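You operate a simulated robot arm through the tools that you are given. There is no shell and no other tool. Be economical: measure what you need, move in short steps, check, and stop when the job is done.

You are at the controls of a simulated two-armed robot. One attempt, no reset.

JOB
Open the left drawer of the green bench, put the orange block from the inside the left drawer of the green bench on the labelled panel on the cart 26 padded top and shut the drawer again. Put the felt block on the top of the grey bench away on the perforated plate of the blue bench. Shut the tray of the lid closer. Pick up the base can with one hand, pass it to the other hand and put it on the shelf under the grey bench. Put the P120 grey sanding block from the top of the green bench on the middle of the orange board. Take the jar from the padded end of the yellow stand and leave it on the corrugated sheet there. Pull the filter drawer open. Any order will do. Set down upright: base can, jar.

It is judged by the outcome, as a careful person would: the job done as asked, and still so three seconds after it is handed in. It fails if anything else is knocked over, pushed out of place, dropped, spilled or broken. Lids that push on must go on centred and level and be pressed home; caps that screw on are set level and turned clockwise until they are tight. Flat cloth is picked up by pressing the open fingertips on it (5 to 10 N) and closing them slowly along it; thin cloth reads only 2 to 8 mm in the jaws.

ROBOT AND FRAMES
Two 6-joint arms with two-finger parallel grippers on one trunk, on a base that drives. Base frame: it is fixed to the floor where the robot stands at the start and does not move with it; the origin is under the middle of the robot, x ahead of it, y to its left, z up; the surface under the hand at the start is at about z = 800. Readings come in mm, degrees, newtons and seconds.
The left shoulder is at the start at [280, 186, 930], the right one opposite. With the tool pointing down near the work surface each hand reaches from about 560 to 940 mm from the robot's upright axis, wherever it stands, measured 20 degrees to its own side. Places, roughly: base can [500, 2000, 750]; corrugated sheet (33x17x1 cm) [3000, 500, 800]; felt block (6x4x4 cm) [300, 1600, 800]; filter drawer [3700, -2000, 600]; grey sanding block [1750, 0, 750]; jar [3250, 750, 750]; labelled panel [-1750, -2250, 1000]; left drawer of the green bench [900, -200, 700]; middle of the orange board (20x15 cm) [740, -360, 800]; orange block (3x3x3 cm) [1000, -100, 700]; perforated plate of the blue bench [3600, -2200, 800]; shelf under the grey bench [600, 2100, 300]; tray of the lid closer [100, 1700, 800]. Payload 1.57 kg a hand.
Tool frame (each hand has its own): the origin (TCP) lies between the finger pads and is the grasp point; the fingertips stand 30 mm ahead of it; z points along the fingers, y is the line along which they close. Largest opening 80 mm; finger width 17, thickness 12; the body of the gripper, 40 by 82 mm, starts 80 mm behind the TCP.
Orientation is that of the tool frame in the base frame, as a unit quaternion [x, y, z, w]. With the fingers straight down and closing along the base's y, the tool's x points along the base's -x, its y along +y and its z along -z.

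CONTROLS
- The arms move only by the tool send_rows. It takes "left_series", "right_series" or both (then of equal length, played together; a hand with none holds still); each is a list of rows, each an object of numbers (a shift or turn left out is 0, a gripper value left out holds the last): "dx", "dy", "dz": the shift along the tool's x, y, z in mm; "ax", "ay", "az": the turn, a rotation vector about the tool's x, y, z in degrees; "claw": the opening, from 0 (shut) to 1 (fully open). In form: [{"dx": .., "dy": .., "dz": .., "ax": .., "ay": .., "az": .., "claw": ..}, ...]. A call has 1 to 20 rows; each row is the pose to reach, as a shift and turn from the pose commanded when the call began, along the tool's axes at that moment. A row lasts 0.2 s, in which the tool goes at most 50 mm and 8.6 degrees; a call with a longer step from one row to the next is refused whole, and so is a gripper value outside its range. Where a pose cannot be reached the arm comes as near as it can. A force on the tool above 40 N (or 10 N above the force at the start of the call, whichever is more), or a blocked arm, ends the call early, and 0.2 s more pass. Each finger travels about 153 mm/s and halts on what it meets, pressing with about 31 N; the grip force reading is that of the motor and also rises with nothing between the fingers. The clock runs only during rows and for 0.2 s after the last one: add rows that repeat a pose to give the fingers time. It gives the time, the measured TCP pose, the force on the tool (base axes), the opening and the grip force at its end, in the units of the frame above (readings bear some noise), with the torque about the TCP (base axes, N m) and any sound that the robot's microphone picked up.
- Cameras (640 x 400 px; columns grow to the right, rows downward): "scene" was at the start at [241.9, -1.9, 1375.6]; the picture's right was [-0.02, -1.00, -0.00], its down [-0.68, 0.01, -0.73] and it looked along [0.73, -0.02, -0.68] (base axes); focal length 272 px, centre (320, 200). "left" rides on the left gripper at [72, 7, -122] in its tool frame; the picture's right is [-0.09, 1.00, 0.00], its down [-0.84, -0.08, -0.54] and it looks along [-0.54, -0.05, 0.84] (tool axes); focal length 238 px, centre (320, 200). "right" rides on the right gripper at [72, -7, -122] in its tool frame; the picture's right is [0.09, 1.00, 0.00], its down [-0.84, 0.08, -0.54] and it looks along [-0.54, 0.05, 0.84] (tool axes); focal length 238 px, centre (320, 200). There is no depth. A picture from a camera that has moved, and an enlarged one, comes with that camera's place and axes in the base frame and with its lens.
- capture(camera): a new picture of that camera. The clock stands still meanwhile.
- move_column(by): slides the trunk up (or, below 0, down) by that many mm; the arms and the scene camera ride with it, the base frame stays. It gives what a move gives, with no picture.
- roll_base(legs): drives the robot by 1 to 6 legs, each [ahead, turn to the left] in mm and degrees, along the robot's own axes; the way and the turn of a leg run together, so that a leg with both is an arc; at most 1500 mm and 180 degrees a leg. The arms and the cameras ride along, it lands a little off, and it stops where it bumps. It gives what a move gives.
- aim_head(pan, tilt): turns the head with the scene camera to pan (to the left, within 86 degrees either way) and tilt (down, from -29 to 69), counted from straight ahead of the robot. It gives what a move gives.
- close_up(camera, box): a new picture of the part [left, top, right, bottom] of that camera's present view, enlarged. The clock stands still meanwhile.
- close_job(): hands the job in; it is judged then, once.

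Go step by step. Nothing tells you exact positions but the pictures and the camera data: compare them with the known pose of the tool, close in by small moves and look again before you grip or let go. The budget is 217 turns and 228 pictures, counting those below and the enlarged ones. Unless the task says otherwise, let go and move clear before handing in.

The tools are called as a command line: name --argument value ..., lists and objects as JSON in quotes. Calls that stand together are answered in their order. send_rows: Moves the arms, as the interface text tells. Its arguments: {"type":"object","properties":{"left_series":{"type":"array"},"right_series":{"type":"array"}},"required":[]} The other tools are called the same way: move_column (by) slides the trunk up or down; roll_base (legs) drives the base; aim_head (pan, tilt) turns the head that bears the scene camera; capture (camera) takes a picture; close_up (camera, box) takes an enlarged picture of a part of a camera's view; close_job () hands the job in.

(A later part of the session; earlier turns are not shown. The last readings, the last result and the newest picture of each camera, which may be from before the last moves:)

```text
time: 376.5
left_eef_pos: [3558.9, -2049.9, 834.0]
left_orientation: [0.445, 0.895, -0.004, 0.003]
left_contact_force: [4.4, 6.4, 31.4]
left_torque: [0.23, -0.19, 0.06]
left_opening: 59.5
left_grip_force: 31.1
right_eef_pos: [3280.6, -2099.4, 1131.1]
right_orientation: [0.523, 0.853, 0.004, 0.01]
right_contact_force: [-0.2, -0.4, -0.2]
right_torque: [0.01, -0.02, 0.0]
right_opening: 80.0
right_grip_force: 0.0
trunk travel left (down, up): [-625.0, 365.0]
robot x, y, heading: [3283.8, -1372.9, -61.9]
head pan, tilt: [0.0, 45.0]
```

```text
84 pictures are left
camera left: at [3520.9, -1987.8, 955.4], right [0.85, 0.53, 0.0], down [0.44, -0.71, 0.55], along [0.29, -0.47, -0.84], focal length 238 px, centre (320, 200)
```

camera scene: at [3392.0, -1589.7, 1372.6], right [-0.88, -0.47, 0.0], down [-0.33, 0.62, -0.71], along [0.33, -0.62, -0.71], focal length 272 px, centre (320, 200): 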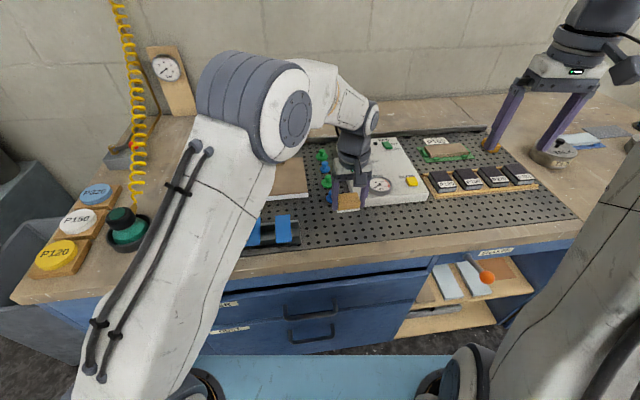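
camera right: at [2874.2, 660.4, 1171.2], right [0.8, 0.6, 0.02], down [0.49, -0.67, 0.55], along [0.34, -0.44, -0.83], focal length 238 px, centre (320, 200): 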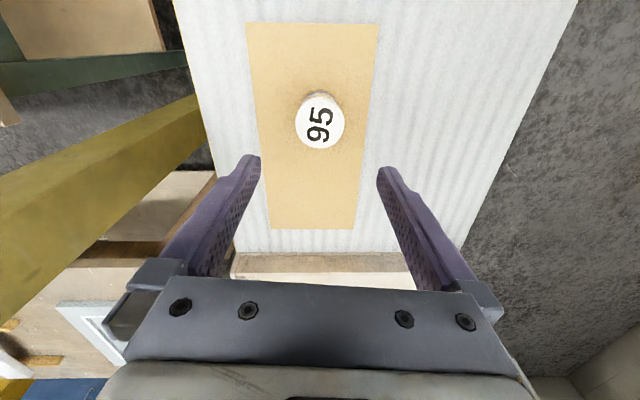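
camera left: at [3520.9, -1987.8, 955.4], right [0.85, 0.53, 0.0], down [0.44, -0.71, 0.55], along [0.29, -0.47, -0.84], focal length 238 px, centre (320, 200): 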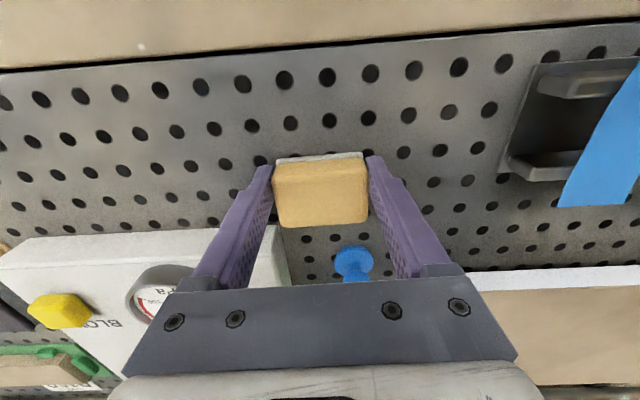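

In contact. Release and rise.

send_rows --left_series '[{"dz": -2}, {"dz": -2, "claw": 0.77}, {"dz": -2, "claw": 0.82}, {"dz": -2, "claw": 0.87}, {"dz": -2, "claw": 0.87}, {"dz": -15}, {"dz": -40}, {"dz": -80}, {"dz": -120}, {"dz": -160}, {"dz": -200}, {"dz": -240}, {"dz": -260}]'

capture --camera "scene"

capture --camera "left"

```text
time: 379.3
left_eef_pos: [3555.7, -2048.8, 1092.0]
left_orientation: [0.446, 0.895, -0.001, 0.001]
left_contact_force: [0.0, 0.0, 0.0]
left_torque: [-0.03, -0.02, 0.01]
left_opening: 69.7
left_grip_force: 0.1
right_eef_pos: [3280.5, -2099.8, 1130.3]
right_orientation: [0.523, 0.852, 0.004, 0.01]
right_contact_force: [-0.1, -0.9, 1.0]
right_torque: [0.01, -0.03, 0.01]
right_opening: 80.0
right_grip_force: 0.0
trunk travel left (down, up): [-625.0, 365.0]
robot x, y, heading: [3279.2, -1375.8, -62.1]
head pan, tilt: [0.0, 45.0]
```

```text
83 pictures are left
camera scene: at [3392.0, -1589.6, 1372.6], right [-0.88, -0.47, 0.0], down [-0.33, 0.62, -0.71], along [0.33, -0.62, -0.71], focal length 272 px, centre (320, 200)
```

scene: 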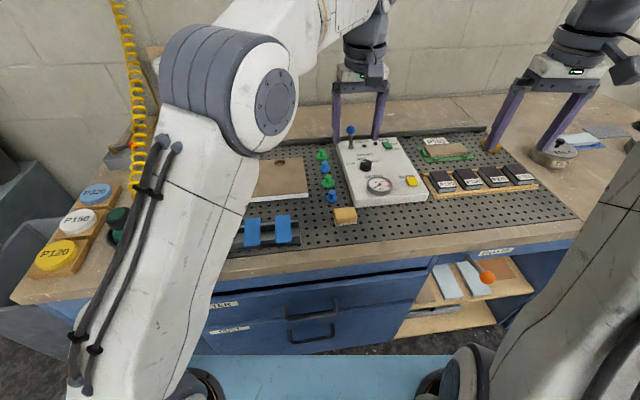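

```text
82 pictures are left
camera left: at [3518.6, -1988.0, 1213.7], right [0.85, 0.53, 0.0], down [0.44, -0.71, 0.55], along [0.29, -0.46, -0.84], focal length 238 px, centre (320, 200)
```

left: 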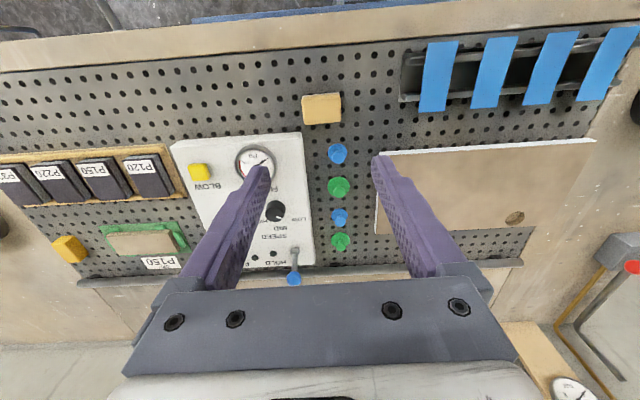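

The felt block rests on the perforated plate. Now back off, square up to the FILTER drawer, lower the trunk, and roll the right hand as I did for the first drawer.

roll_base --legs '[[-330, 0], [0, 8.8]]'

move_column --by -170

send_rows --right_series '[{"az": 8.2}, {"az": 16.4}, {"az": 24.6}, {"az": 32.8}, {"az": 41}, {"az": 49.2}, {"az": 57.4}, {"az": 65.6}, {"az": 73.8}, {"az": 82}, {"az": 90, "claw": 0.45}, {"az": 90}]'

aim_head --pan 0 --tilt 35

capture --camera "scene"

```text
time: 382.1
left_eef_pos: [3510.4, -1712.4, 1091.9]
left_orientation: [0.371, 0.929, -0.001, 0.001]
left_contact_force: [0.4, -1.5, -0.5]
left_torque: [0.01, 0.01, -0.01]
left_opening: 69.7
left_grip_force: 0.1
right_eef_pos: [3246.1, -1808.4, 1129.6]
right_orientation: [0.452, 0.892, 0.006, 0.01]
right_contact_force: [0.6, -0.3, 0.7]
right_torque: [0.02, -0.01, -0.02]
right_opening: 80.2
right_grip_force: 0.0
trunk travel left (down, up): [-625.0, 365.0]
robot x, y, heading: [3129.1, -1092.4, -52.6]
head pan, tilt: [0.0, 45.0]
```

```text
time: 384.0
left_eef_pos: [3510.5, -1711.1, 922.3]
left_orientation: [0.371, 0.929, -0.001, 0.001]
left_contact_force: [0.4, 0.1, -0.8]
left_torque: [0.0, 0.01, 0.02]
left_opening: 69.5
left_grip_force: 0.0
right_eef_pos: [3246.9, -1808.1, 959.8]
right_orientation: [0.451, 0.892, 0.006, 0.009]
right_contact_force: [-0.6, -0.9, -0.8]
right_torque: [0.0, 0.01, 0.04]
right_opening: 80.0
right_grip_force: 0.2
trunk travel left (down, up): [-455.0, 535.0]
robot x, y, heading: [3127.3, -1095.5, -52.9]
head pan, tilt: [0.0, 45.0]
```

```text
time: 386.6
left_eef_pos: [3510.0, -1713.1, 921.0]
left_orientation: [0.37, 0.929, 0.0, 0.002]
left_contact_force: [-0.2, -0.4, 0.8]
left_torque: [-0.02, 0.0, -0.02]
left_opening: 69.6
left_grip_force: 0.0
right_eef_pos: [3245.3, -1808.9, 959.1]
right_orientation: [0.951, 0.31, 0.009, 0.002]
right_contact_force: [-0.3, -0.3, -0.2]
right_torque: [-0.02, 0.01, -0.02]
right_opening: 36.2
right_grip_force: 0.1
trunk travel left (down, up): [-455.0, 535.0]
robot x, y, heading: [3128.9, -1091.9, -52.7]
head pan, tilt: [0.0, 45.0]
```

```text
time: 387.3
left_eef_pos: [3511.1, -1712.1, 921.2]
left_orientation: [0.371, 0.929, 0.0, 0.002]
left_contact_force: [0.2, 0.1, 0.2]
left_torque: [0.01, -0.02, 0.01]
left_opening: 69.5
left_grip_force: 0.1
right_eef_pos: [3246.1, -1808.1, 960.9]
right_orientation: [0.95, 0.312, 0.01, 0.003]
right_contact_force: [-0.6, -0.4, 0.9]
right_torque: [-0.01, -0.03, -0.01]
right_opening: 36.4
right_grip_force: 0.0
trunk travel left (down, up): [-455.0, 535.0]
robot x, y, heading: [3127.7, -1093.8, -52.4]
head pan, tilt: [0.0, 35.0]
```

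```text
81 pictures are left
camera scene: at [3277.3, -1290.8, 1217.4], right [-0.79, -0.61, 0.0], down [-0.35, 0.46, -0.82], along [0.5, -0.65, -0.57], focal length 272 px, centre (320, 200)
```

scene: 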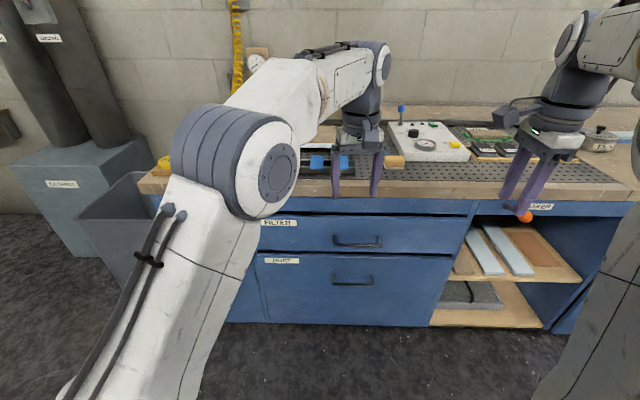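

The left hand blocks the way; move it left first, then bring the right hand, tilted, above the handle (bar near (3552, −1831, 648)).

send_rows --left_series '[{"dy": 40}, {"dy": 80}, {"dy": 120, "dx": 15}, {"dy": 160, "dx": 30}, {"dy": 200, "dx": 45}, {"dy": 240, "dx": 60}, {"dy": 280, "dx": 70}]'

send_rows --right_series '[{"dx": 39, "dy": 10, "ax": -3.7}, {"dx": 78, "dy": 20, "ax": -7.3}, {"dx": 117, "dy": 35, "ax": -11}, {"dx": 156, "dy": 55, "ax": -14.7}, {"dx": 195, "dy": 75, "ax": -18.3}, {"dx": 232, "dy": 95, "ax": -22}, {"dx": 232, "dy": 110, "dz": 40, "ax": -22}, {"dx": 232, "dy": 125, "dz": 80, "ax": -22}, {"dx": 232, "dy": 140, "dz": 120, "ax": -22}, {"dx": 232, "dy": 150, "dz": 160, "ax": -22}, {"dx": 232, "dy": 157, "dz": 200, "ax": -22}, {"dx": 232, "dy": 157, "dz": 200, "ax": -22}]'

capture --camera "right"

capture --camera "scene"

```text
time: 388.9
left_eef_pos: [3655.7, -1460.3, 919.9]
left_orientation: [0.372, 0.928, -0.001, 0.002]
left_contact_force: [0.5, -0.1, 0.5]
left_torque: [0.0, 0.0, 0.0]
left_opening: 69.5
left_grip_force: 0.1
right_eef_pos: [3246.9, -1808.2, 959.9]
right_orientation: [0.95, 0.311, 0.01, 0.002]
right_contact_force: [0.2, -0.4, -0.5]
right_torque: [0.01, 0.02, -0.03]
right_opening: 35.8
right_grip_force: 0.1
trunk travel left (down, up): [-455.0, 535.0]
robot x, y, heading: [3128.0, -1092.0, -52.8]
head pan, tilt: [0.0, 35.0]
```

```text
time: 391.5
left_eef_pos: [3655.6, -1461.0, 920.6]
left_orientation: [0.371, 0.929, -0.001, 0.002]
left_contact_force: [-0.9, 0.5, -0.4]
left_torque: [0.04, 0.02, -0.01]
left_opening: 69.8
left_grip_force: 0.1
right_eef_pos: [3532.2, -1796.6, 759.9]
right_orientation: [0.932, 0.304, 0.07, 0.186]
right_contact_force: [0.5, 0.0, 0.6]
right_torque: [-0.01, 0.04, -0.01]
right_opening: 35.8
right_grip_force: 0.0
trunk travel left (down, up): [-455.0, 535.0]
robot x, y, heading: [3130.5, -1096.1, -52.6]
head pan, tilt: [0.0, 35.0]
```

```text
80 pictures are left
camera right: at [3556.0, -1712.6, 871.6], right [0.61, -0.69, 0.39], down [-0.76, -0.39, 0.52], along [-0.2, -0.61, -0.76], focal length 238 px, centre (320, 200)
```

right: 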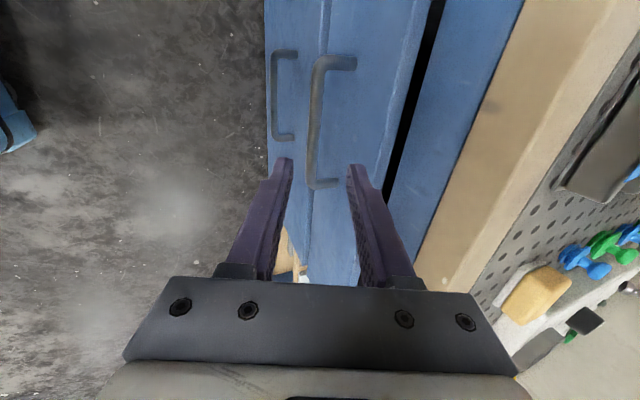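

```text
79 pictures are left
camera scene: at [3277.3, -1290.7, 1217.4], right [-0.79, -0.61, 0.0], down [-0.35, 0.46, -0.82], along [0.5, -0.65, -0.57], focal length 272 px, centre (320, 200)
```

scene: 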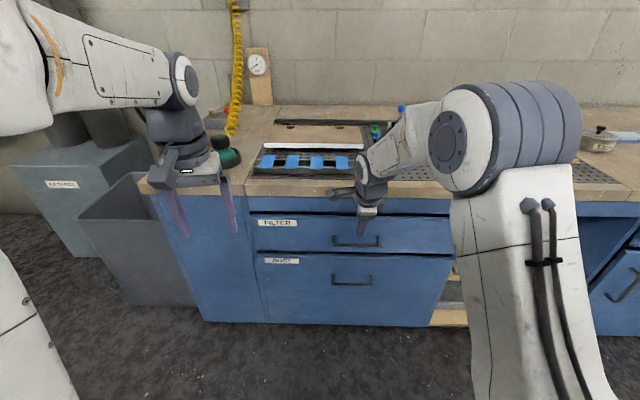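

Bar refined to n-plane position with z≈649. Descend along the tool axis and check.

send_rows --right_series '[{"dy": -3, "dz": 25}, {"dy": -6, "dz": 50}, {"dy": -6, "dz": 75}, {"dy": -6, "dz": 92}, {"dy": -6, "dz": 103}, {"dy": -6, "dz": 103}]'

capture --camera "right"

```text
time: 392.9
left_eef_pos: [3654.1, -1460.2, 919.7]
left_orientation: [0.372, 0.928, -0.001, 0.002]
left_contact_force: [-0.3, 0.2, -0.2]
left_torque: [-0.01, -0.01, -0.01]
left_opening: 69.9
left_grip_force: 0.0
right_eef_pos: [3551.4, -1824.2, 667.1]
right_orientation: [0.932, 0.304, 0.07, 0.186]
right_contact_force: [0.0, -0.6, 0.2]
right_torque: [0.03, -0.03, -0.02]
right_opening: 35.9
right_grip_force: 0.1
trunk travel left (down, up): [-455.0, 535.0]
robot x, y, heading: [3128.9, -1095.6, -52.7]
head pan, tilt: [0.0, 35.0]
```

```text
78 pictures are left
camera right: at [3576.1, -1739.1, 778.0], right [0.61, -0.69, 0.39], down [-0.76, -0.39, 0.52], along [-0.21, -0.61, -0.76], focal length 238 px, centre (320, 200)
```

right: 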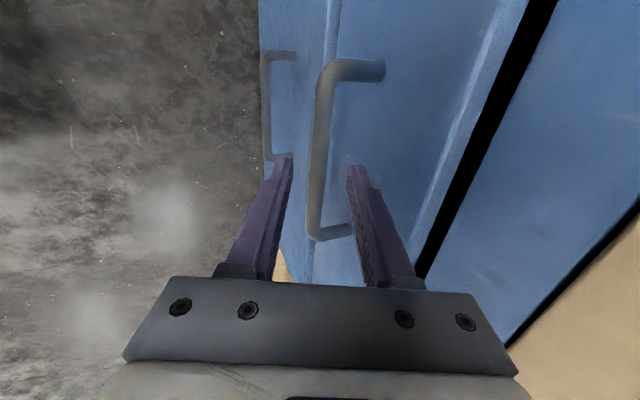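

The bar is between the fingers. Grip and pull 130 mm with the arm, then further with the base.

send_rows --right_series '[{"dz": 3}, {"dz": 4, "claw": 0.2}, {"dz": 4, "claw": 0}, {"dz": 4, "claw": 0}, {"dz": 4, "claw": 0}]'

send_rows --right_series '[{"dx": 0.6, "dy": -15, "dz": -6.3}, {"dx": 1.2, "dy": -30, "dz": -12.6}, {"dx": 1.8, "dy": -45, "dz": -19}, {"dx": 2.4, "dy": -60, "dz": -25}, {"dx": 3, "dy": -75, "dz": -31.5}, {"dx": 3.5, "dy": -90, "dz": -38}, {"dx": 4, "dy": -105, "dz": -44}, {"dx": 4, "dy": -120, "dz": -50}, {"dx": 4, "dy": -120, "dz": -50}]'

capture --camera "scene"

```text
time: 394.1
left_eef_pos: [3654.5, -1460.9, 920.8]
left_orientation: [0.37, 0.929, -0.001, 0.002]
left_contact_force: [-0.7, 1.4, -0.1]
left_torque: [-0.04, -0.02, 0.01]
left_opening: 70.0
left_grip_force: 0.1
right_eef_pos: [3553.6, -1825.1, 663.6]
right_orientation: [0.933, 0.303, 0.07, 0.183]
right_contact_force: [0.1, 0.1, -0.7]
right_torque: [0.0, 0.04, 0.03]
right_opening: 0.0
right_grip_force: 21.3
trunk travel left (down, up): [-455.0, 535.0]
robot x, y, heading: [3128.6, -1091.4, -52.5]
head pan, tilt: [0.0, 35.0]
```

```text
time: 396.1
left_eef_pos: [3653.8, -1461.1, 920.4]
left_orientation: [0.371, 0.928, 0.0, 0.002]
left_contact_force: [0.5, 0.7, 0.0]
left_torque: [0.0, -0.03, 0.01]
left_opening: 69.6
left_grip_force: 0.1
right_eef_pos: [3479.8, -1717.3, 666.4]
right_orientation: [0.932, 0.304, 0.069, 0.185]
right_contact_force: [0.3, 0.2, -0.6]
right_torque: [0.03, -0.05, -0.01]
right_opening: 0.0
right_grip_force: 21.5
trunk travel left (down, up): [-455.0, 535.0]
robot x, y, heading: [3128.4, -1092.0, -52.7]
head pan, tilt: [0.0, 35.0]
```

```text
77 pictures are left
camera scene: at [3277.3, -1290.8, 1217.4], right [-0.79, -0.61, 0.0], down [-0.35, 0.46, -0.82], along [0.5, -0.65, -0.57], focal length 272 px, centre (320, 200)
```

scene: 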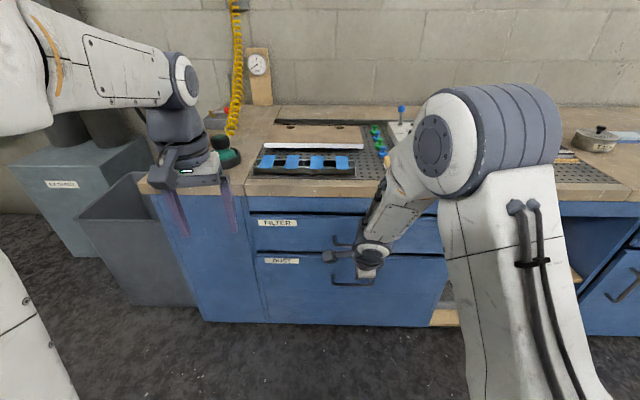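

The fingers closed on nothing—the bar was lower than estimated. Open, and take zoomed views to re-measure.

send_rows --right_series '[{"claw": 0.45}, {"claw": 0.45}, {"claw": 0.45}]'

close_up --camera "right" --box '[220, 0, 540, 200]'

close_up --camera "scene" --box '[240, 195, 460, 330]'

close_up --camera "left" --box '[0, 0, 320, 200]'

```text
time: 396.9
left_eef_pos: [3654.9, -1459.9, 919.7]
left_orientation: [0.371, 0.929, -0.001, 0.001]
left_contact_force: [0.2, 0.6, -0.2]
left_torque: [0.01, -0.02, 0.05]
left_opening: 69.5
left_grip_force: 0.1
right_eef_pos: [3478.1, -1716.5, 665.8]
right_orientation: [0.932, 0.304, 0.069, 0.184]
right_contact_force: [-0.5, 1.6, -0.3]
right_torque: [-0.02, -0.01, 0.02]
right_opening: 36.0
right_grip_force: 0.0
trunk travel left (down, up): [-455.0, 535.0]
robot x, y, heading: [3127.2, -1089.9, -52.5]
head pan, tilt: [0.0, 35.0]
```

```text
2.00 times, centred on (380, 100) of right
camera zoom: at [3504.1, -1633.1, 775.9], right [0.61, -0.69, 0.39], down [-0.76, -0.39, 0.52], along [-0.21, -0.61, -0.76], focal length 477 px, centre (200, 400)
```

zoom: 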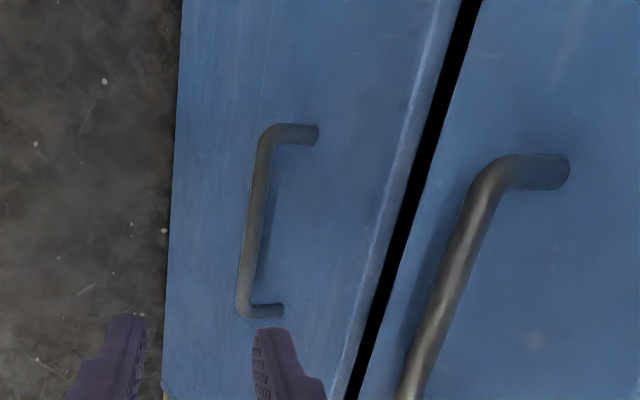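

```text
2.91 times, centred on (350, 262) of scene
camera zoom: at [3277.3, -1290.7, 1217.4], right [-0.79, -0.61, 0.0], down [-0.35, 0.46, -0.82], along [0.5, -0.65, -0.57], focal length 790 px, centre (233, 18)
```

zoom: 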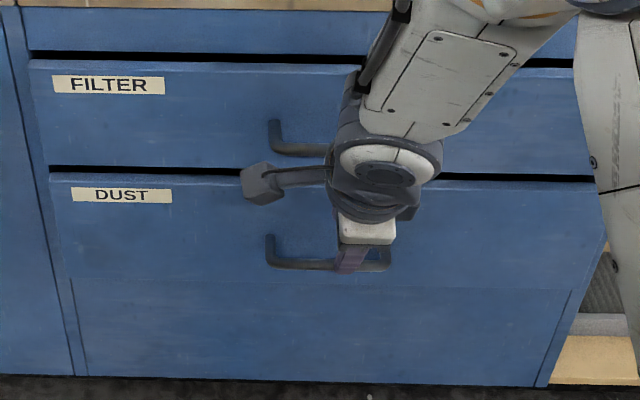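

```text
2.00 times, centred on (160, 100) of left
camera zoom: at [3606.9, -1406.4, 1041.6], right [0.75, 0.66, 0.0], down [0.55, -0.63, 0.55], along [0.36, -0.41, -0.84], focal length 477 px, centre (640, 400)
```

zoom: 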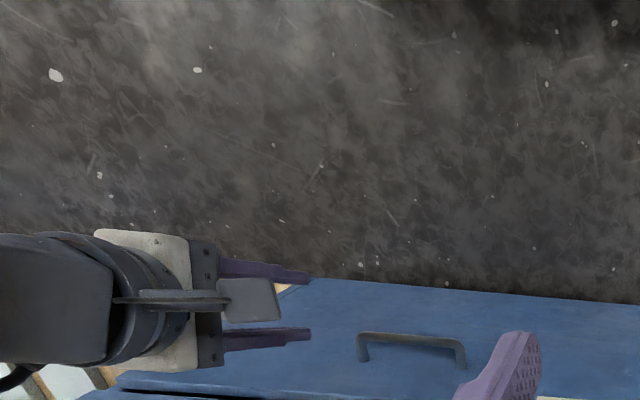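

Rays suggest the bar is nearer z≈610, n slightly deeper. Go back above and descend deeper, stopping to look.

send_rows --right_series '[{"dy": 30, "dz": -25}, {"dy": 60, "dz": -25}, {"dy": 90, "dz": -15}, {"dy": 120, "dz": -4}, {"dy": 120, "dz": 25}, {"dy": 120, "dz": 55}, {"dy": 120, "dz": 75}, {"dy": 120, "dz": 85}, {"dy": 120, "dz": 85}]'

close_up --camera "right" --box '[220, 40, 460, 290]'

```text
time: 398.9
left_eef_pos: [3655.3, -1460.6, 919.3]
left_orientation: [0.371, 0.929, -0.001, 0.002]
left_contact_force: [-0.3, 0.0, -0.7]
left_torque: [-0.01, -0.01, -0.05]
left_opening: 69.8
left_grip_force: 0.2
right_eef_pos: [3562.6, -1832.9, 633.1]
right_orientation: [0.932, 0.304, 0.07, 0.185]
right_contact_force: [-0.6, -0.4, -0.2]
right_torque: [-0.02, 0.04, 0.0]
right_opening: 35.9
right_grip_force: 0.1
trunk travel left (down, up): [-455.0, 535.0]
robot x, y, heading: [3124.1, -1090.1, -52.6]
head pan, tilt: [0.0, 35.0]
```

```text
1.60 times, centred on (340, 165) of right
camera zoom: at [3586.7, -1748.9, 743.5], right [0.61, -0.69, 0.39], down [-0.76, -0.39, 0.52], along [-0.21, -0.61, -0.76], focal length 381 px, centre (288, 256)
```

zoom: 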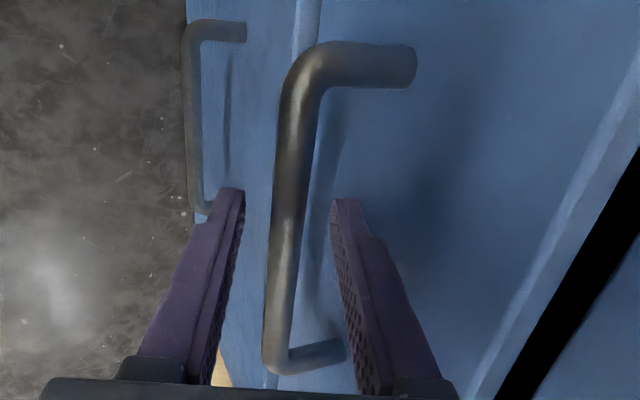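

Now the bar is clearly between the fingertips. A bit deeper, then grip and confirm.

send_rows --right_series '[{"dz": 4}, {"dz": 8}, {"dz": 8, "claw": 0.25}, {"dz": 8, "claw": 0.1}, {"dz": 8, "claw": 0}, {"dz": 8, "claw": 0}, {"dz": 8, "claw": 0}]'

```text
time: 400.5
left_eef_pos: [3654.1, -1460.8, 919.5]
left_orientation: [0.371, 0.929, -0.001, 0.002]
left_contact_force: [-0.1, 0.0, 0.1]
left_torque: [0.0, -0.01, 0.05]
left_opening: 69.5
left_grip_force: 0.1
right_eef_pos: [3566.5, -1835.5, 625.1]
right_orientation: [0.932, 0.304, 0.069, 0.184]
right_contact_force: [-0.8, 1.4, -1.8]
right_torque: [-0.15, 0.24, 0.31]
right_opening: 13.8
right_grip_force: 30.5
trunk travel left (down, up): [-455.0, 535.0]
robot x, y, heading: [3129.6, -1094.4, -52.6]
head pan, tilt: [0.0, 35.0]
```

Gripped (13.8 mm). Pull the drawer with the arm.

send_rows --right_series '[{"dx": 0.5, "dy": -12, "dz": -5}, {"dx": 1, "dy": -28, "dz": -11.6}, {"dx": 1.6, "dy": -44, "dz": -18.5}, {"dx": 2.2, "dy": -60, "dz": -25}, {"dx": 2.8, "dy": -76, "dz": -32}, {"dx": 3.4, "dy": -92, "dz": -38.6}, {"dx": 4, "dy": -108, "dz": -45}, {"dx": 4.4, "dy": -122, "dz": -51}, {"dx": 4.4, "dy": -122, "dz": -51}]'

capture --camera "scene"

```text
time: 402.5
left_eef_pos: [3655.5, -1460.2, 918.3]
left_orientation: [0.37, 0.929, 0.0, 0.001]
left_contact_force: [-0.5, 0.3, 0.8]
left_torque: [-0.01, -0.01, -0.03]
left_opening: 69.6
left_grip_force: 0.1
right_eef_pos: [3500.5, -1732.2, 629.5]
right_orientation: [0.933, 0.307, 0.067, 0.177]
right_contact_force: [-3.3, 1.0, -34.7]
right_torque: [-0.03, 0.23, 0.26]
right_opening: 13.8
right_grip_force: 29.8
right hand out of reach, approached as far as the arm can: row 7, 8, 9
trunk travel left (down, up): [-455.0, 535.0]
robot x, y, heading: [3130.4, -1096.2, -52.3]
head pan, tilt: [0.0, 35.0]
```

```text
72 pictures are left
camera scene: at [3277.9, -1291.7, 1216.7], right [-0.79, -0.61, 0.0], down [-0.35, 0.46, -0.82], along [0.5, -0.65, -0.57], focal length 272 px, centre (320, 200)
```

scene: 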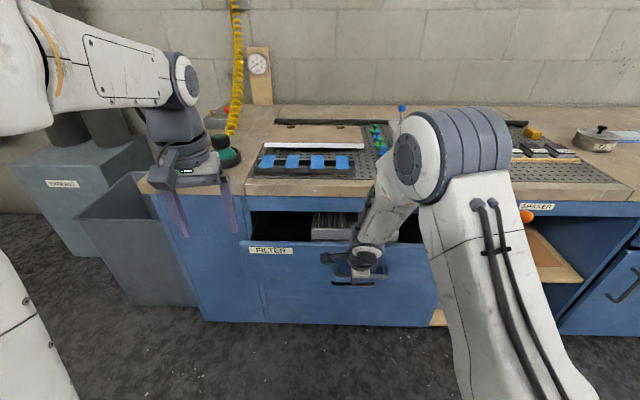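

Open about 120 mm. Ease the vertical strain and pull further with the base.

send_rows --right_series '[{"dy": -0.8, "dz": 2}, {"dy": -1.5, "dz": 4}, {"dy": -1.5, "dz": 4}]'

roll_base --legs '[[-100, 0]]'

capture --camera "scene"

```text
time: 403.3
left_eef_pos: [3654.2, -1460.3, 918.8]
left_orientation: [0.371, 0.929, 0.0, 0.002]
left_contact_force: [0.1, 0.2, -0.2]
left_torque: [-0.04, 0.0, 0.03]
left_opening: 69.5
left_grip_force: 0.2
right_eef_pos: [3502.6, -1735.4, 632.9]
right_orientation: [0.932, 0.306, 0.071, 0.179]
right_contact_force: [3.9, 4.6, -12.8]
right_torque: [0.53, -0.52, 0.53]
right_opening: 13.7
right_grip_force: 30.0
right hand out of reach, approached as far as the arm can: row 1, 2, 3
trunk travel left (down, up): [-455.0, 535.0]
robot x, y, heading: [3125.0, -1090.5, -52.2]
head pan, tilt: [0.0, 35.0]
```

```text
time: 404.4
left_eef_pos: [3594.1, -1378.9, 919.7]
left_orientation: [0.371, 0.929, -0.001, 0.001]
left_contact_force: [-0.7, 0.0, 0.5]
left_torque: [-0.01, -0.01, -0.03]
left_opening: 69.6
left_grip_force: 0.0
right_eef_pos: [3442.1, -1654.0, 632.1]
right_orientation: [0.932, 0.306, 0.072, 0.18]
right_contact_force: [26.6, 16.4, -6.2]
right_torque: [0.09, -0.1, 0.28]
right_opening: 13.9
right_grip_force: 30.7
trunk travel left (down, up): [-455.0, 535.0]
robot x, y, heading: [3068.7, -1014.0, -52.7]
head pan, tilt: [0.0, 35.0]
```

```text
71 pictures are left
camera scene: at [3216.9, -1209.3, 1217.4], right [-0.79, -0.61, 0.0], down [-0.35, 0.45, -0.82], along [0.5, -0.65, -0.57], focal length 272 px, centre (320, 200)
```

scene: 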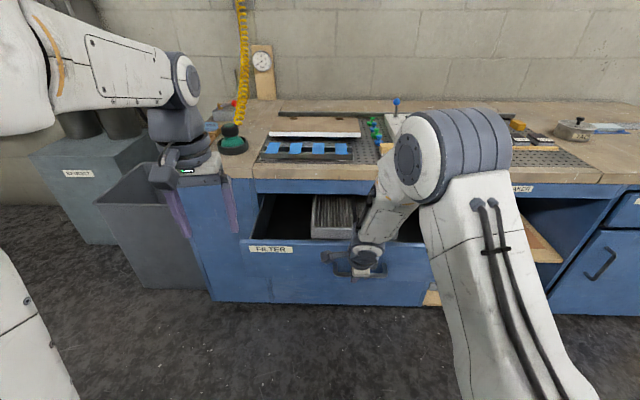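

Now about 220 mm open. Relieve the side load and pull a further 70 mm.

send_rows --right_series '[{"dx": 2}, {"dx": 5}, {"dx": 5}]'

roll_base --legs '[[-70, 0]]'

capture --camera "scene"

```text
time: 405.2
left_eef_pos: [3592.1, -1380.2, 919.8]
left_orientation: [0.372, 0.928, -0.001, 0.003]
left_contact_force: [0.2, 0.7, 1.2]
left_torque: [0.01, 0.0, 0.01]
left_opening: 69.7
left_grip_force: 0.0
right_eef_pos: [3441.8, -1653.3, 632.9]
right_orientation: [0.933, 0.304, 0.069, 0.18]
right_contact_force: [-23.7, -19.8, 5.3]
right_torque: [-0.25, 0.19, 0.15]
right_opening: 14.1
right_grip_force: 30.5
trunk travel left (down, up): [-455.0, 535.0]
robot x, y, heading: [3067.9, -1012.3, -52.6]
head pan, tilt: [0.0, 35.0]
```

```text
time: 406.5
left_eef_pos: [3552.8, -1328.3, 919.5]
left_orientation: [0.371, 0.929, 0.0, 0.002]
left_contact_force: [-0.5, 0.2, -1.0]
left_torque: [0.03, 0.02, -0.02]
left_opening: 69.8
left_grip_force: 0.1
right_eef_pos: [3403.2, -1598.7, 632.9]
right_orientation: [0.932, 0.306, 0.072, 0.179]
right_contact_force: [-0.4, 0.4, 0.1]
right_torque: [0.01, 0.0, 0.2]
right_opening: 14.0
right_grip_force: 30.1
trunk travel left (down, up): [-455.0, 535.0]
robot x, y, heading: [3025.6, -958.6, -52.6]
head pan, tilt: [0.0, 35.0]
stopped in leg 1: the robot was blocked; the commanded pose is now the measured one
```

```text
70 pictures are left
camera scene: at [3175.8, -1158.1, 1217.4], right [-0.79, -0.61, 0.0], down [-0.35, 0.46, -0.82], along [0.5, -0.65, -0.57], focal length 272 px, centre (320, 200)
```

scene: 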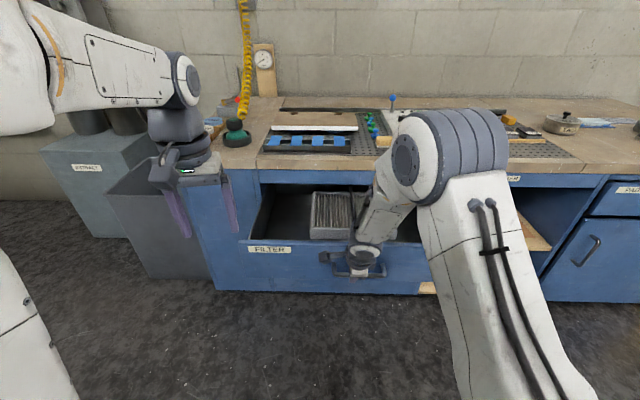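

The drawer reached its stop, fully open. Release and withdraw.

send_rows --right_series '[{"claw": 0.4}, {"claw": 0.45}, {"claw": 0.45}, {"dz": -20}, {"dz": -45}, {"dz": -80}, {"dz": -120}, {"dz": -160}, {"dz": -200}, {"dz": -240}, {"dz": -240}]'

capture --camera "scene"

```text
time: 408.9
left_eef_pos: [3550.7, -1328.7, 919.2]
left_orientation: [0.371, 0.929, 0.0, 0.002]
left_contact_force: [-0.5, -0.4, -0.2]
left_torque: [0.03, -0.03, 0.02]
left_opening: 69.8
left_grip_force: 0.1
right_eef_pos: [3345.8, -1529.3, 854.8]
right_orientation: [0.932, 0.306, 0.071, 0.179]
right_contact_force: [0.3, 0.0, 0.3]
right_torque: [0.02, 0.0, 0.03]
right_opening: 35.9
right_grip_force: 0.0
trunk travel left (down, up): [-455.0, 535.0]
robot x, y, heading: [3023.9, -958.9, -52.3]
head pan, tilt: [0.0, 35.0]
```

```text
69 pictures are left
camera scene: at [3175.8, -1158.1, 1217.4], right [-0.79, -0.61, 0.0], down [-0.35, 0.46, -0.82], along [0.5, -0.65, -0.57], focal length 272 px, centre (320, 200)
```

scene: 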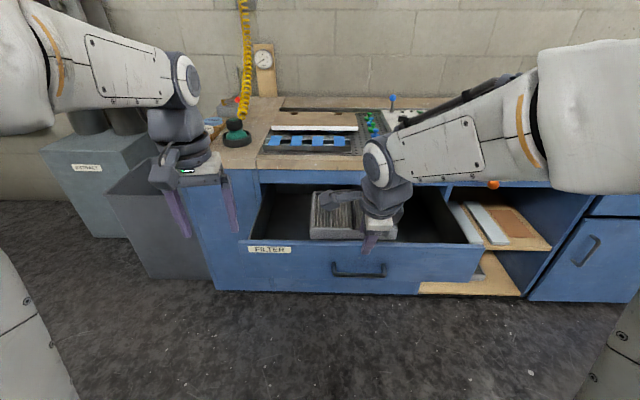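

The FILTER drawer is open. Now the sanding block: raise the trunk, reset the right tool to vertical, and turn toward the back of the green bench.

move_column --by 170

send_rows --right_series '[{"ax": 6, "dz": -10}, {"ax": 12, "dz": -20}, {"ax": 18, "dz": -30}, {"ax": 22.3, "dz": -40}, {"ax": 22.3, "dz": -70}, {"ax": 22.3, "dz": -100}]'

send_rows --right_series '[{"az": -8.2}, {"az": -16.4}, {"az": -24.6}, {"az": -32.8}, {"az": -41}, {"az": -49.2}, {"az": -57.4}, {"az": -65.6}, {"az": -73.8}, {"az": -82}, {"az": -90, "claw": 1}]'

roll_base --legs '[[0, -147]]'

aim_head --pan -15 --tilt 20

capture --camera "scene"

```text
time: 410.8
left_eef_pos: [3552.3, -1329.8, 1089.9]
left_orientation: [0.372, 0.928, -0.001, 0.001]
left_contact_force: [-0.2, 0.5, -0.3]
left_torque: [0.02, 0.0, 0.01]
left_opening: 69.5
left_grip_force: 0.0
right_eef_pos: [3347.3, -1529.1, 1024.4]
right_orientation: [0.932, 0.306, 0.072, 0.179]
right_contact_force: [-0.8, 0.8, 0.0]
right_torque: [0.01, -0.01, -0.01]
right_opening: 35.8
right_grip_force: 0.0
trunk travel left (down, up): [-625.0, 365.0]
robot x, y, heading: [3025.3, -959.8, -52.8]
head pan, tilt: [0.0, 35.0]
```

```text
time: 412.2
left_eef_pos: [3552.9, -1329.9, 1089.9]
left_orientation: [0.372, 0.928, 0.0, 0.002]
left_contact_force: [-0.5, 0.2, 0.3]
left_torque: [0.03, 0.02, -0.01]
left_opening: 69.7
left_grip_force: 0.0
right_eef_pos: [3321.8, -1499.9, 1117.0]
right_orientation: [0.949, 0.315, 0.011, -0.005]
right_contact_force: [1.9, 0.2, -0.6]
right_torque: [-0.01, 0.0, 0.01]
right_opening: 35.9
right_grip_force: 0.1
trunk travel left (down, up): [-625.0, 365.0]
robot x, y, heading: [3025.1, -960.3, -52.3]
head pan, tilt: [0.0, 35.0]
```

```text
time: 414.6
left_eef_pos: [3552.9, -1328.9, 1089.4]
left_orientation: [0.372, 0.928, -0.001, 0.002]
left_contact_force: [0.5, 0.8, 0.3]
left_torque: [0.0, -0.01, 0.01]
left_opening: 69.5
left_grip_force: 0.1
right_eef_pos: [3324.3, -1500.5, 1115.0]
right_orientation: [0.448, 0.894, 0.009, 0.004]
right_contact_force: [0.6, 0.5, -0.9]
right_torque: [0.02, 0.0, 0.01]
right_opening: 80.0
right_grip_force: 0.0
trunk travel left (down, up): [-625.0, 365.0]
robot x, y, heading: [3025.1, -956.6, -52.5]
head pan, tilt: [0.0, 35.0]
```

```text
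time: 415.5
left_eef_pos: [3545.0, -1336.7, 1090.0]
left_orientation: [0.38, 0.925, 0.0, 0.001]
left_contact_force: [-0.2, -0.6, 0.4]
left_torque: [0.01, 0.01, -0.04]
left_opening: 69.6
left_grip_force: 0.1
right_eef_pos: [3313.3, -1505.2, 1116.1]
right_orientation: [0.457, 0.89, 0.01, 0.004]
right_contact_force: [0.0, 0.1, 0.6]
right_torque: [-0.02, -0.01, 0.01]
right_opening: 80.0
right_grip_force: 0.0
trunk travel left (down, up): [-625.0, 365.0]
robot x, y, heading: [3027.6, -959.9, -53.6]
head pan, tilt: [0.0, 35.0]
stopped in leg 1: the robot was blocked; the commanded pose is now the measured one
```

```text
time: 416.3
left_eef_pos: [3545.6, -1338.7, 1089.7]
left_orientation: [0.38, 0.925, -0.001, 0.002]
left_contact_force: [0.0, -0.3, 0.9]
left_torque: [0.02, -0.03, -0.03]
left_opening: 70.0
left_grip_force: 0.0
right_eef_pos: [3312.8, -1505.5, 1116.1]
right_orientation: [0.456, 0.89, 0.011, 0.004]
right_contact_force: [0.4, 0.7, 0.0]
right_torque: [0.01, -0.02, 0.02]
right_opening: 80.0
right_grip_force: 0.1
trunk travel left (down, up): [-625.0, 365.0]
robot x, y, heading: [3024.5, -959.2, -53.8]
head pan, tilt: [-15.0, 20.0]
```

```text
68 pictures are left
camera scene: at [3153.9, -1176.6, 1411.2], right [-0.93, -0.37, 0.0], down [-0.13, 0.32, -0.94], along [0.34, -0.87, -0.34], focal length 272 px, centre (320, 200)
```

scene: 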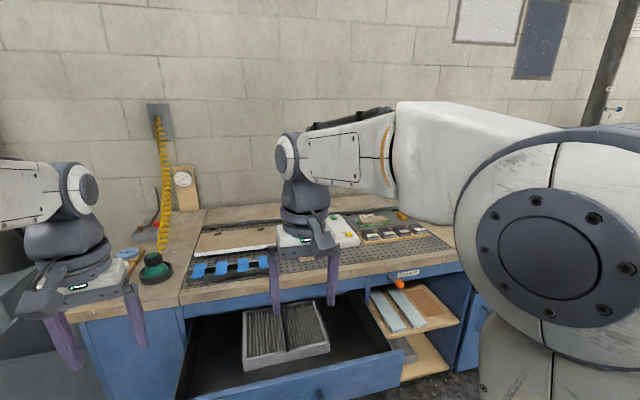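

Something behind blocks the rear of the base (the wooden table). Move forward a little to clear it, then turn.

roll_base --legs '[[0, 1], [200, 0]]'

aim_head --pan -86 --tilt 35

capture --camera "scene"

aim_head --pan 86 --tilt 35

capture --camera "scene"

```text
time: 418.2
left_eef_pos: [3676.4, -1480.2, 1090.1]
left_orientation: [0.368, 0.93, -0.001, 0.003]
left_contact_force: [0.2, -0.5, 0.3]
left_torque: [-0.02, 0.0, 0.02]
left_opening: 69.5
left_grip_force: 0.0
right_eef_pos: [3446.9, -1654.1, 1115.7]
right_orientation: [0.444, 0.896, 0.01, 0.004]
right_contact_force: [-0.2, -0.8, 0.1]
right_torque: [-0.01, -0.04, -0.01]
right_opening: 80.5
right_grip_force: 0.0
trunk travel left (down, up): [-625.0, 365.0]
robot x, y, heading: [3148.5, -1117.7, -52.2]
head pan, tilt: [-15.0, 20.0]
```

```text
time: 419.6
left_eef_pos: [3675.8, -1480.3, 1090.3]
left_orientation: [0.368, 0.93, 0.0, 0.002]
left_contact_force: [0.9, 0.4, 0.0]
left_torque: [-0.05, 0.01, -0.01]
left_opening: 69.6
left_grip_force: 0.1
right_eef_pos: [3447.6, -1654.9, 1116.0]
right_orientation: [0.444, 0.896, 0.009, 0.004]
right_contact_force: [-0.2, -0.3, 0.3]
right_torque: [0.0, 0.0, 0.01]
right_opening: 79.9
right_grip_force: 0.0
trunk travel left (down, up): [-625.0, 365.0]
robot x, y, heading: [3148.3, -1119.6, -52.1]
head pan, tilt: [-85.9, 35.0]
```

```text
67 pictures are left
camera scene: at [3178.6, -1302.8, 1387.5], right [-0.67, 0.74, 0.0], down [0.43, 0.38, -0.82], along [-0.61, -0.55, -0.57], focal length 272 px, centre (320, 200)
```

scene: 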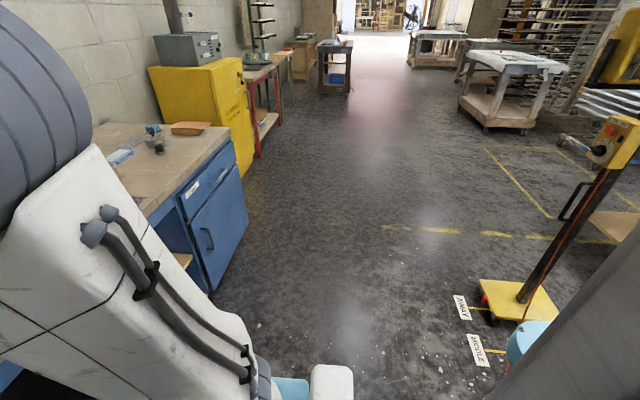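

```text
time: 422.2
left_eef_pos: [3675.8, -1481.4, 1089.9]
left_orientation: [0.368, 0.93, -0.001, 0.002]
left_contact_force: [0.5, 0.7, -0.2]
left_torque: [0.01, -0.01, -0.02]
left_opening: 69.6
left_grip_force: 0.0
right_eef_pos: [3447.8, -1653.1, 1115.7]
right_orientation: [0.445, 0.896, 0.01, 0.004]
right_contact_force: [0.2, 0.5, -0.4]
right_torque: [0.01, -0.02, 0.01]
right_opening: 80.0
right_grip_force: 0.1
trunk travel left (down, up): [-625.0, 365.0]
robot x, y, heading: [3146.2, -1117.0, -52.2]
head pan, tilt: [85.9, 35.0]
```

```text
66 pictures are left
camera scene: at [3317.1, -1194.7, 1387.4], right [0.56, -0.83, 0.0], down [-0.48, -0.32, -0.82], along [0.68, 0.46, -0.57], focal length 272 px, centre (320, 200)
```

scene: 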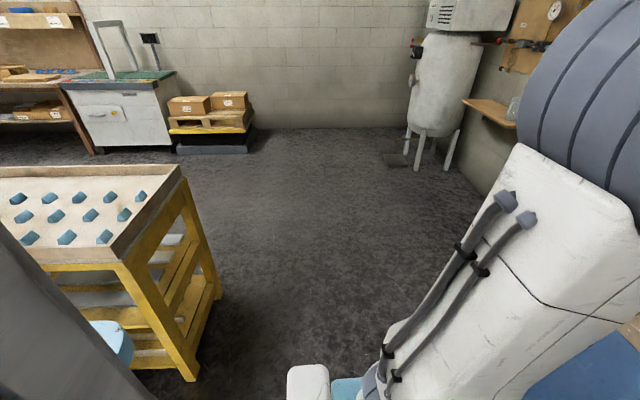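

The lamp stand and wooden table flank the way behind the green bench. Drive to line up with the gap and look.

roll_base --legs '[[0, -93.8], [648, 0], [0, -87]]'

aim_head --pan 0 --tilt 30

capture --camera "scene"

```text
time: 432.6
left_eef_pos: [1957.3, -1317.8, 1089.4]
left_orientation: [0.981, -0.193, 0.002, 0.011]
left_contact_force: [0.6, -0.2, 0.0]
left_torque: [-0.04, 0.0, 0.03]
left_opening: 69.8
left_grip_force: 0.0
right_eef_pos: [2114.5, -1065.0, 1116.0]
right_orientation: [0.958, -0.286, -0.002, 0.011]
right_contact_force: [-0.1, 0.8, -0.1]
right_torque: [0.03, 0.03, 0.01]
right_opening: 80.1
right_grip_force: 0.0
trunk travel left (down, up): [-625.0, 365.0]
robot x, y, heading: [2579.0, -1473.6, 147.7]
head pan, tilt: [85.9, 35.0]
stopped in leg 3: the force on the tool passed its limit at 130 N (the readings are from after the stop); the commanded pose is now the measured one
```

```text
time: 434.2
left_eef_pos: [1958.7, -1316.8, 1089.8]
left_orientation: [0.981, -0.194, 0.002, 0.01]
left_contact_force: [-1.9, -2.9, 0.6]
left_torque: [0.34, -0.12, 0.12]
left_opening: 69.5
left_grip_force: 0.1
right_eef_pos: [2115.4, -1066.3, 1115.3]
right_orientation: [0.958, -0.286, -0.003, 0.012]
right_contact_force: [0.3, 0.4, 0.2]
right_torque: [0.04, 0.03, 0.01]
right_opening: 80.2
right_grip_force: 0.1
trunk travel left (down, up): [-625.0, 365.0]
robot x, y, heading: [2577.6, -1471.6, 147.7]
head pan, tilt: [0.0, 30.0]
```

```text
65 pictures are left
camera scene: at [2366.1, -1339.3, 1395.2], right [0.54, 0.84, 0.0], down [0.42, -0.27, -0.87], along [-0.73, 0.46, -0.5], focal length 272 px, centre (320, 200)
```

scene: 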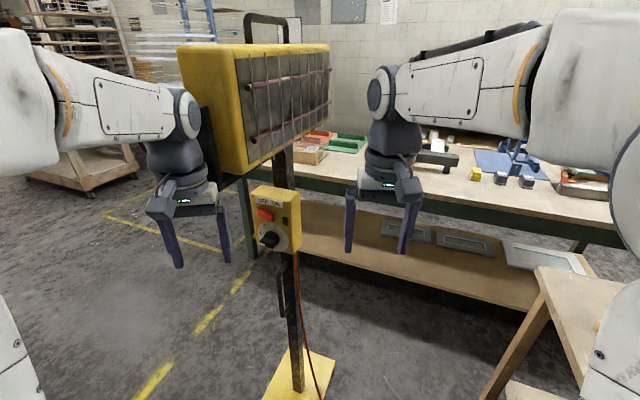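

The left hand bumped the heater lamp while turning. I'll check it, then back out by turning left; I'll pick the sanding block from the front instead.

roll_base --legs '[[0, 40]]'

aim_head --pan -45 --tilt 20

capture --camera "scene"

```text
time: 436.5
left_eef_pos: [2008.3, -1762.6, 1089.8]
left_orientation: [0.986, 0.164, 0.006, 0.01]
left_contact_force: [-0.6, -0.6, -0.1]
left_torque: [0.01, -0.02, 0.01]
left_opening: 69.4
left_grip_force: 0.1
right_eef_pos: [1961.7, -1470.6, 1116.6]
right_orientation: [0.998, 0.068, 0.002, 0.012]
right_contact_force: [0.0, 0.4, 0.3]
right_torque: [0.02, -0.01, 0.01]
right_opening: 80.1
right_grip_force: 0.1
trunk travel left (down, up): [-625.0, 365.0]
robot x, y, heading: [2579.7, -1470.9, -171.3]
head pan, tilt: [0.0, 30.0]
```

```text
time: 437.7
left_eef_pos: [2009.1, -1762.9, 1090.7]
left_orientation: [0.986, 0.164, 0.006, 0.008]
left_contact_force: [0.2, -0.1, 0.2]
left_torque: [-0.02, 0.03, -0.02]
left_opening: 69.5
left_grip_force: 0.0
right_eef_pos: [1961.7, -1470.4, 1115.2]
right_orientation: [0.998, 0.067, 0.002, 0.011]
right_contact_force: [0.8, 0.0, 0.0]
right_torque: [0.05, 0.0, 0.01]
right_opening: 80.0
right_grip_force: 0.0
trunk travel left (down, up): [-625.0, 365.0]
robot x, y, heading: [2577.9, -1472.8, -171.4]
head pan, tilt: [-45.0, 20.0]
```

```text
64 pictures are left
camera scene: at [2344.2, -1442.5, 1411.3], right [0.59, 0.81, 0.0], down [0.28, -0.2, -0.94], along [-0.76, 0.56, -0.34], focal length 272 px, centre (320, 200)
```

scene: 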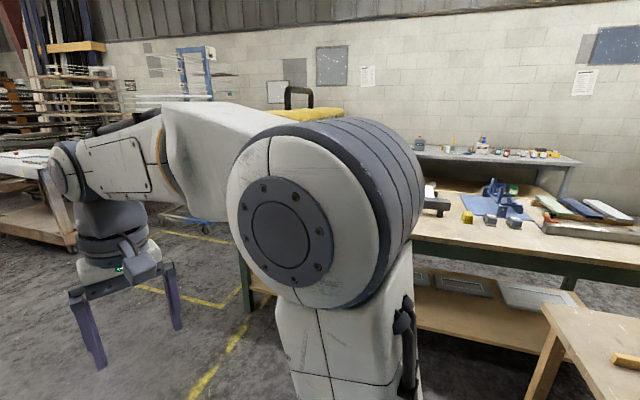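

The lamp still stands upright. Continue around the right end of the green bench.

roll_base --legs '[[0, 28.4], [1500, 0], [60, 0], [0, -90], [1300, 0]]'

aim_head --pan 0 --tilt 20

capture --camera "scene"

aim_head --pan -86 --tilt 30

capture --camera "scene"

```text
time: 456.8
left_eef_pos: [11.4, -1066.7, 1090.4]
left_orientation: [0.937, -0.349, 0.001, 0.011]
left_contact_force: [0.8, 0.2, 0.2]
left_torque: [0.05, -0.01, 0.04]
left_opening: 69.6
left_grip_force: 0.1
right_eef_pos: [240.6, -879.5, 1115.5]
right_orientation: [0.899, -0.438, -0.004, 0.011]
right_contact_force: [0.0, 0.6, 0.2]
right_torque: [-0.02, 0.01, 0.0]
right_opening: 80.2
right_grip_force: 0.0
trunk travel left (down, up): [-625.0, 365.0]
robot x, y, heading: [551.7, -1413.0, 128.7]
head pan, tilt: [-45.0, 20.0]
```

```text
time: 457.9
left_eef_pos: [11.2, -1066.3, 1089.3]
left_orientation: [0.937, -0.349, 0.001, 0.011]
left_contact_force: [-0.1, 0.0, 0.0]
left_torque: [0.0, -0.01, -0.01]
left_opening: 69.3
left_grip_force: 0.0
right_eef_pos: [242.0, -879.8, 1116.4]
right_orientation: [0.899, -0.438, -0.005, 0.011]
right_contact_force: [0.4, -0.1, 0.2]
right_torque: [-0.02, 0.0, 0.0]
right_opening: 80.1
right_grip_force: 0.1
trunk travel left (down, up): [-625.0, 365.0]
robot x, y, heading: [546.8, -1411.1, 128.9]
head pan, tilt: [0.0, 20.0]
```

```text
63 pictures are left
camera scene: at [389.5, -1216.8, 1411.3], right [0.78, 0.63, 0.0], down [0.21, -0.27, -0.94], along [-0.59, 0.73, -0.34], focal length 272 px, centre (320, 200)
```

scene: 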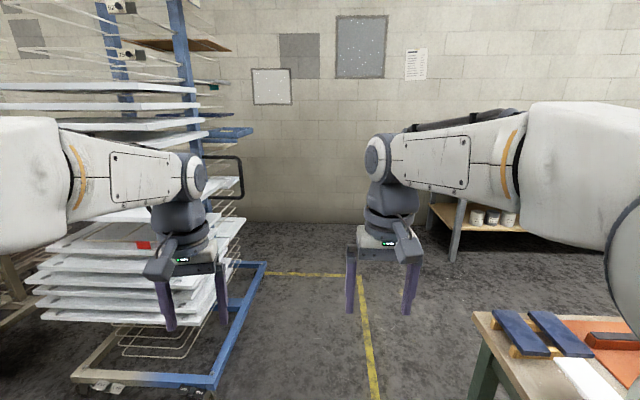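

```text
time: 459.5
left_eef_pos: [12.1, -1067.4, 1090.5]
left_orientation: [0.937, -0.35, 0.0, 0.01]
left_contact_force: [-0.5, 0.2, 0.1]
left_torque: [0.01, 0.0, 0.02]
left_opening: 69.7
left_grip_force: 0.1
right_eef_pos: [241.3, -878.9, 1114.4]
right_orientation: [0.899, -0.438, -0.005, 0.011]
right_contact_force: [0.2, 0.5, -0.4]
right_torque: [-0.01, 0.01, -0.01]
right_opening: 79.9
right_grip_force: 0.0
trunk travel left (down, up): [-625.0, 365.0]
robot x, y, heading: [550.2, -1415.7, 129.0]
head pan, tilt: [-85.9, 30.0]
```

```text
62 pictures are left
camera scene: at [514.1, -1227.6, 1395.2], right [0.68, -0.73, 0.0], down [-0.37, -0.34, -0.87], along [0.63, 0.59, -0.5], focal length 272 px, centre (320, 200)
```

scene: 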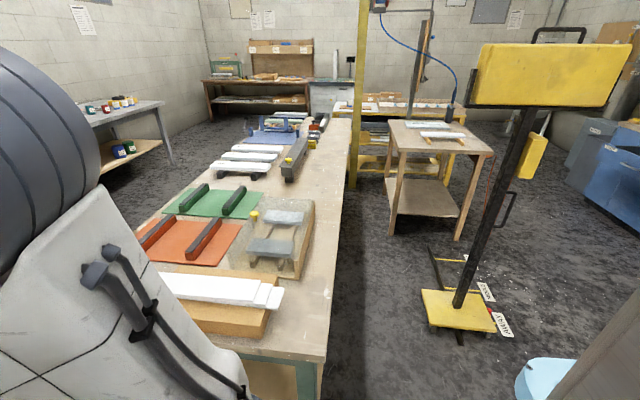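

The heater lamp checks out at its original spot. Continue around to the front of the green bench, opposite the sanding blocks.

roll_base --legs '[[0, -2], [1450, 0], [0, -90], [1500, 0], [320, 0], [0, -90]]'

aim_head --pan 5 --tilt 30

capture --camera "scene"

```text
time: 483.6
left_eef_pos: [1634.9, 427.8, 1090.3]
left_orientation: [0.388, 0.922, 0.01, -0.001]
left_contact_force: [0.4, 0.4, 0.3]
left_torque: [0.03, 0.0, 0.04]
left_opening: 69.7
left_grip_force: 0.0
right_eef_pos: [1390.8, 260.4, 1115.6]
right_orientation: [0.474, 0.88, 0.011, 0.005]
right_contact_force: [-0.9, 0.4, -0.2]
right_torque: [-0.02, -0.01, 0.01]
right_opening: 79.9
right_grip_force: 0.0
trunk travel left (down, up): [-625.0, 365.0]
robot x, y, heading: [1125.2, 815.2, -55.8]
head pan, tilt: [-85.9, 30.0]
```

```text
time: 485.3
left_eef_pos: [1634.0, 427.6, 1091.2]
left_orientation: [0.387, 0.922, 0.011, 0.0]
left_contact_force: [0.5, 0.3, 0.2]
left_torque: [-0.02, -0.01, 0.01]
left_opening: 69.6
left_grip_force: 0.1
right_eef_pos: [1391.7, 259.6, 1115.9]
right_orientation: [0.475, 0.88, 0.011, 0.004]
right_contact_force: [-0.2, 0.6, -0.3]
right_torque: [0.0, 0.0, 0.0]
right_opening: 80.1
right_grip_force: 0.0
trunk travel left (down, up): [-625.0, 365.0]
robot x, y, heading: [1127.2, 818.5, -55.7]
head pan, tilt: [5.0, 30.0]
```

```text
61 pictures are left
camera scene: at [1272.5, 613.4, 1395.2], right [-0.77, -0.63, 0.0], down [-0.32, 0.39, -0.87], along [0.55, -0.67, -0.5], focal length 272 px, centre (320, 200)
```

scene: 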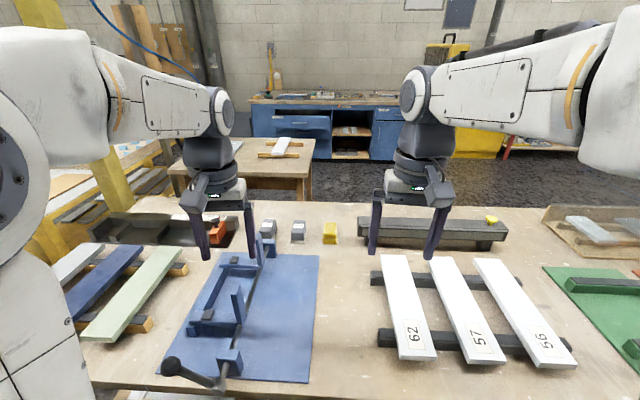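

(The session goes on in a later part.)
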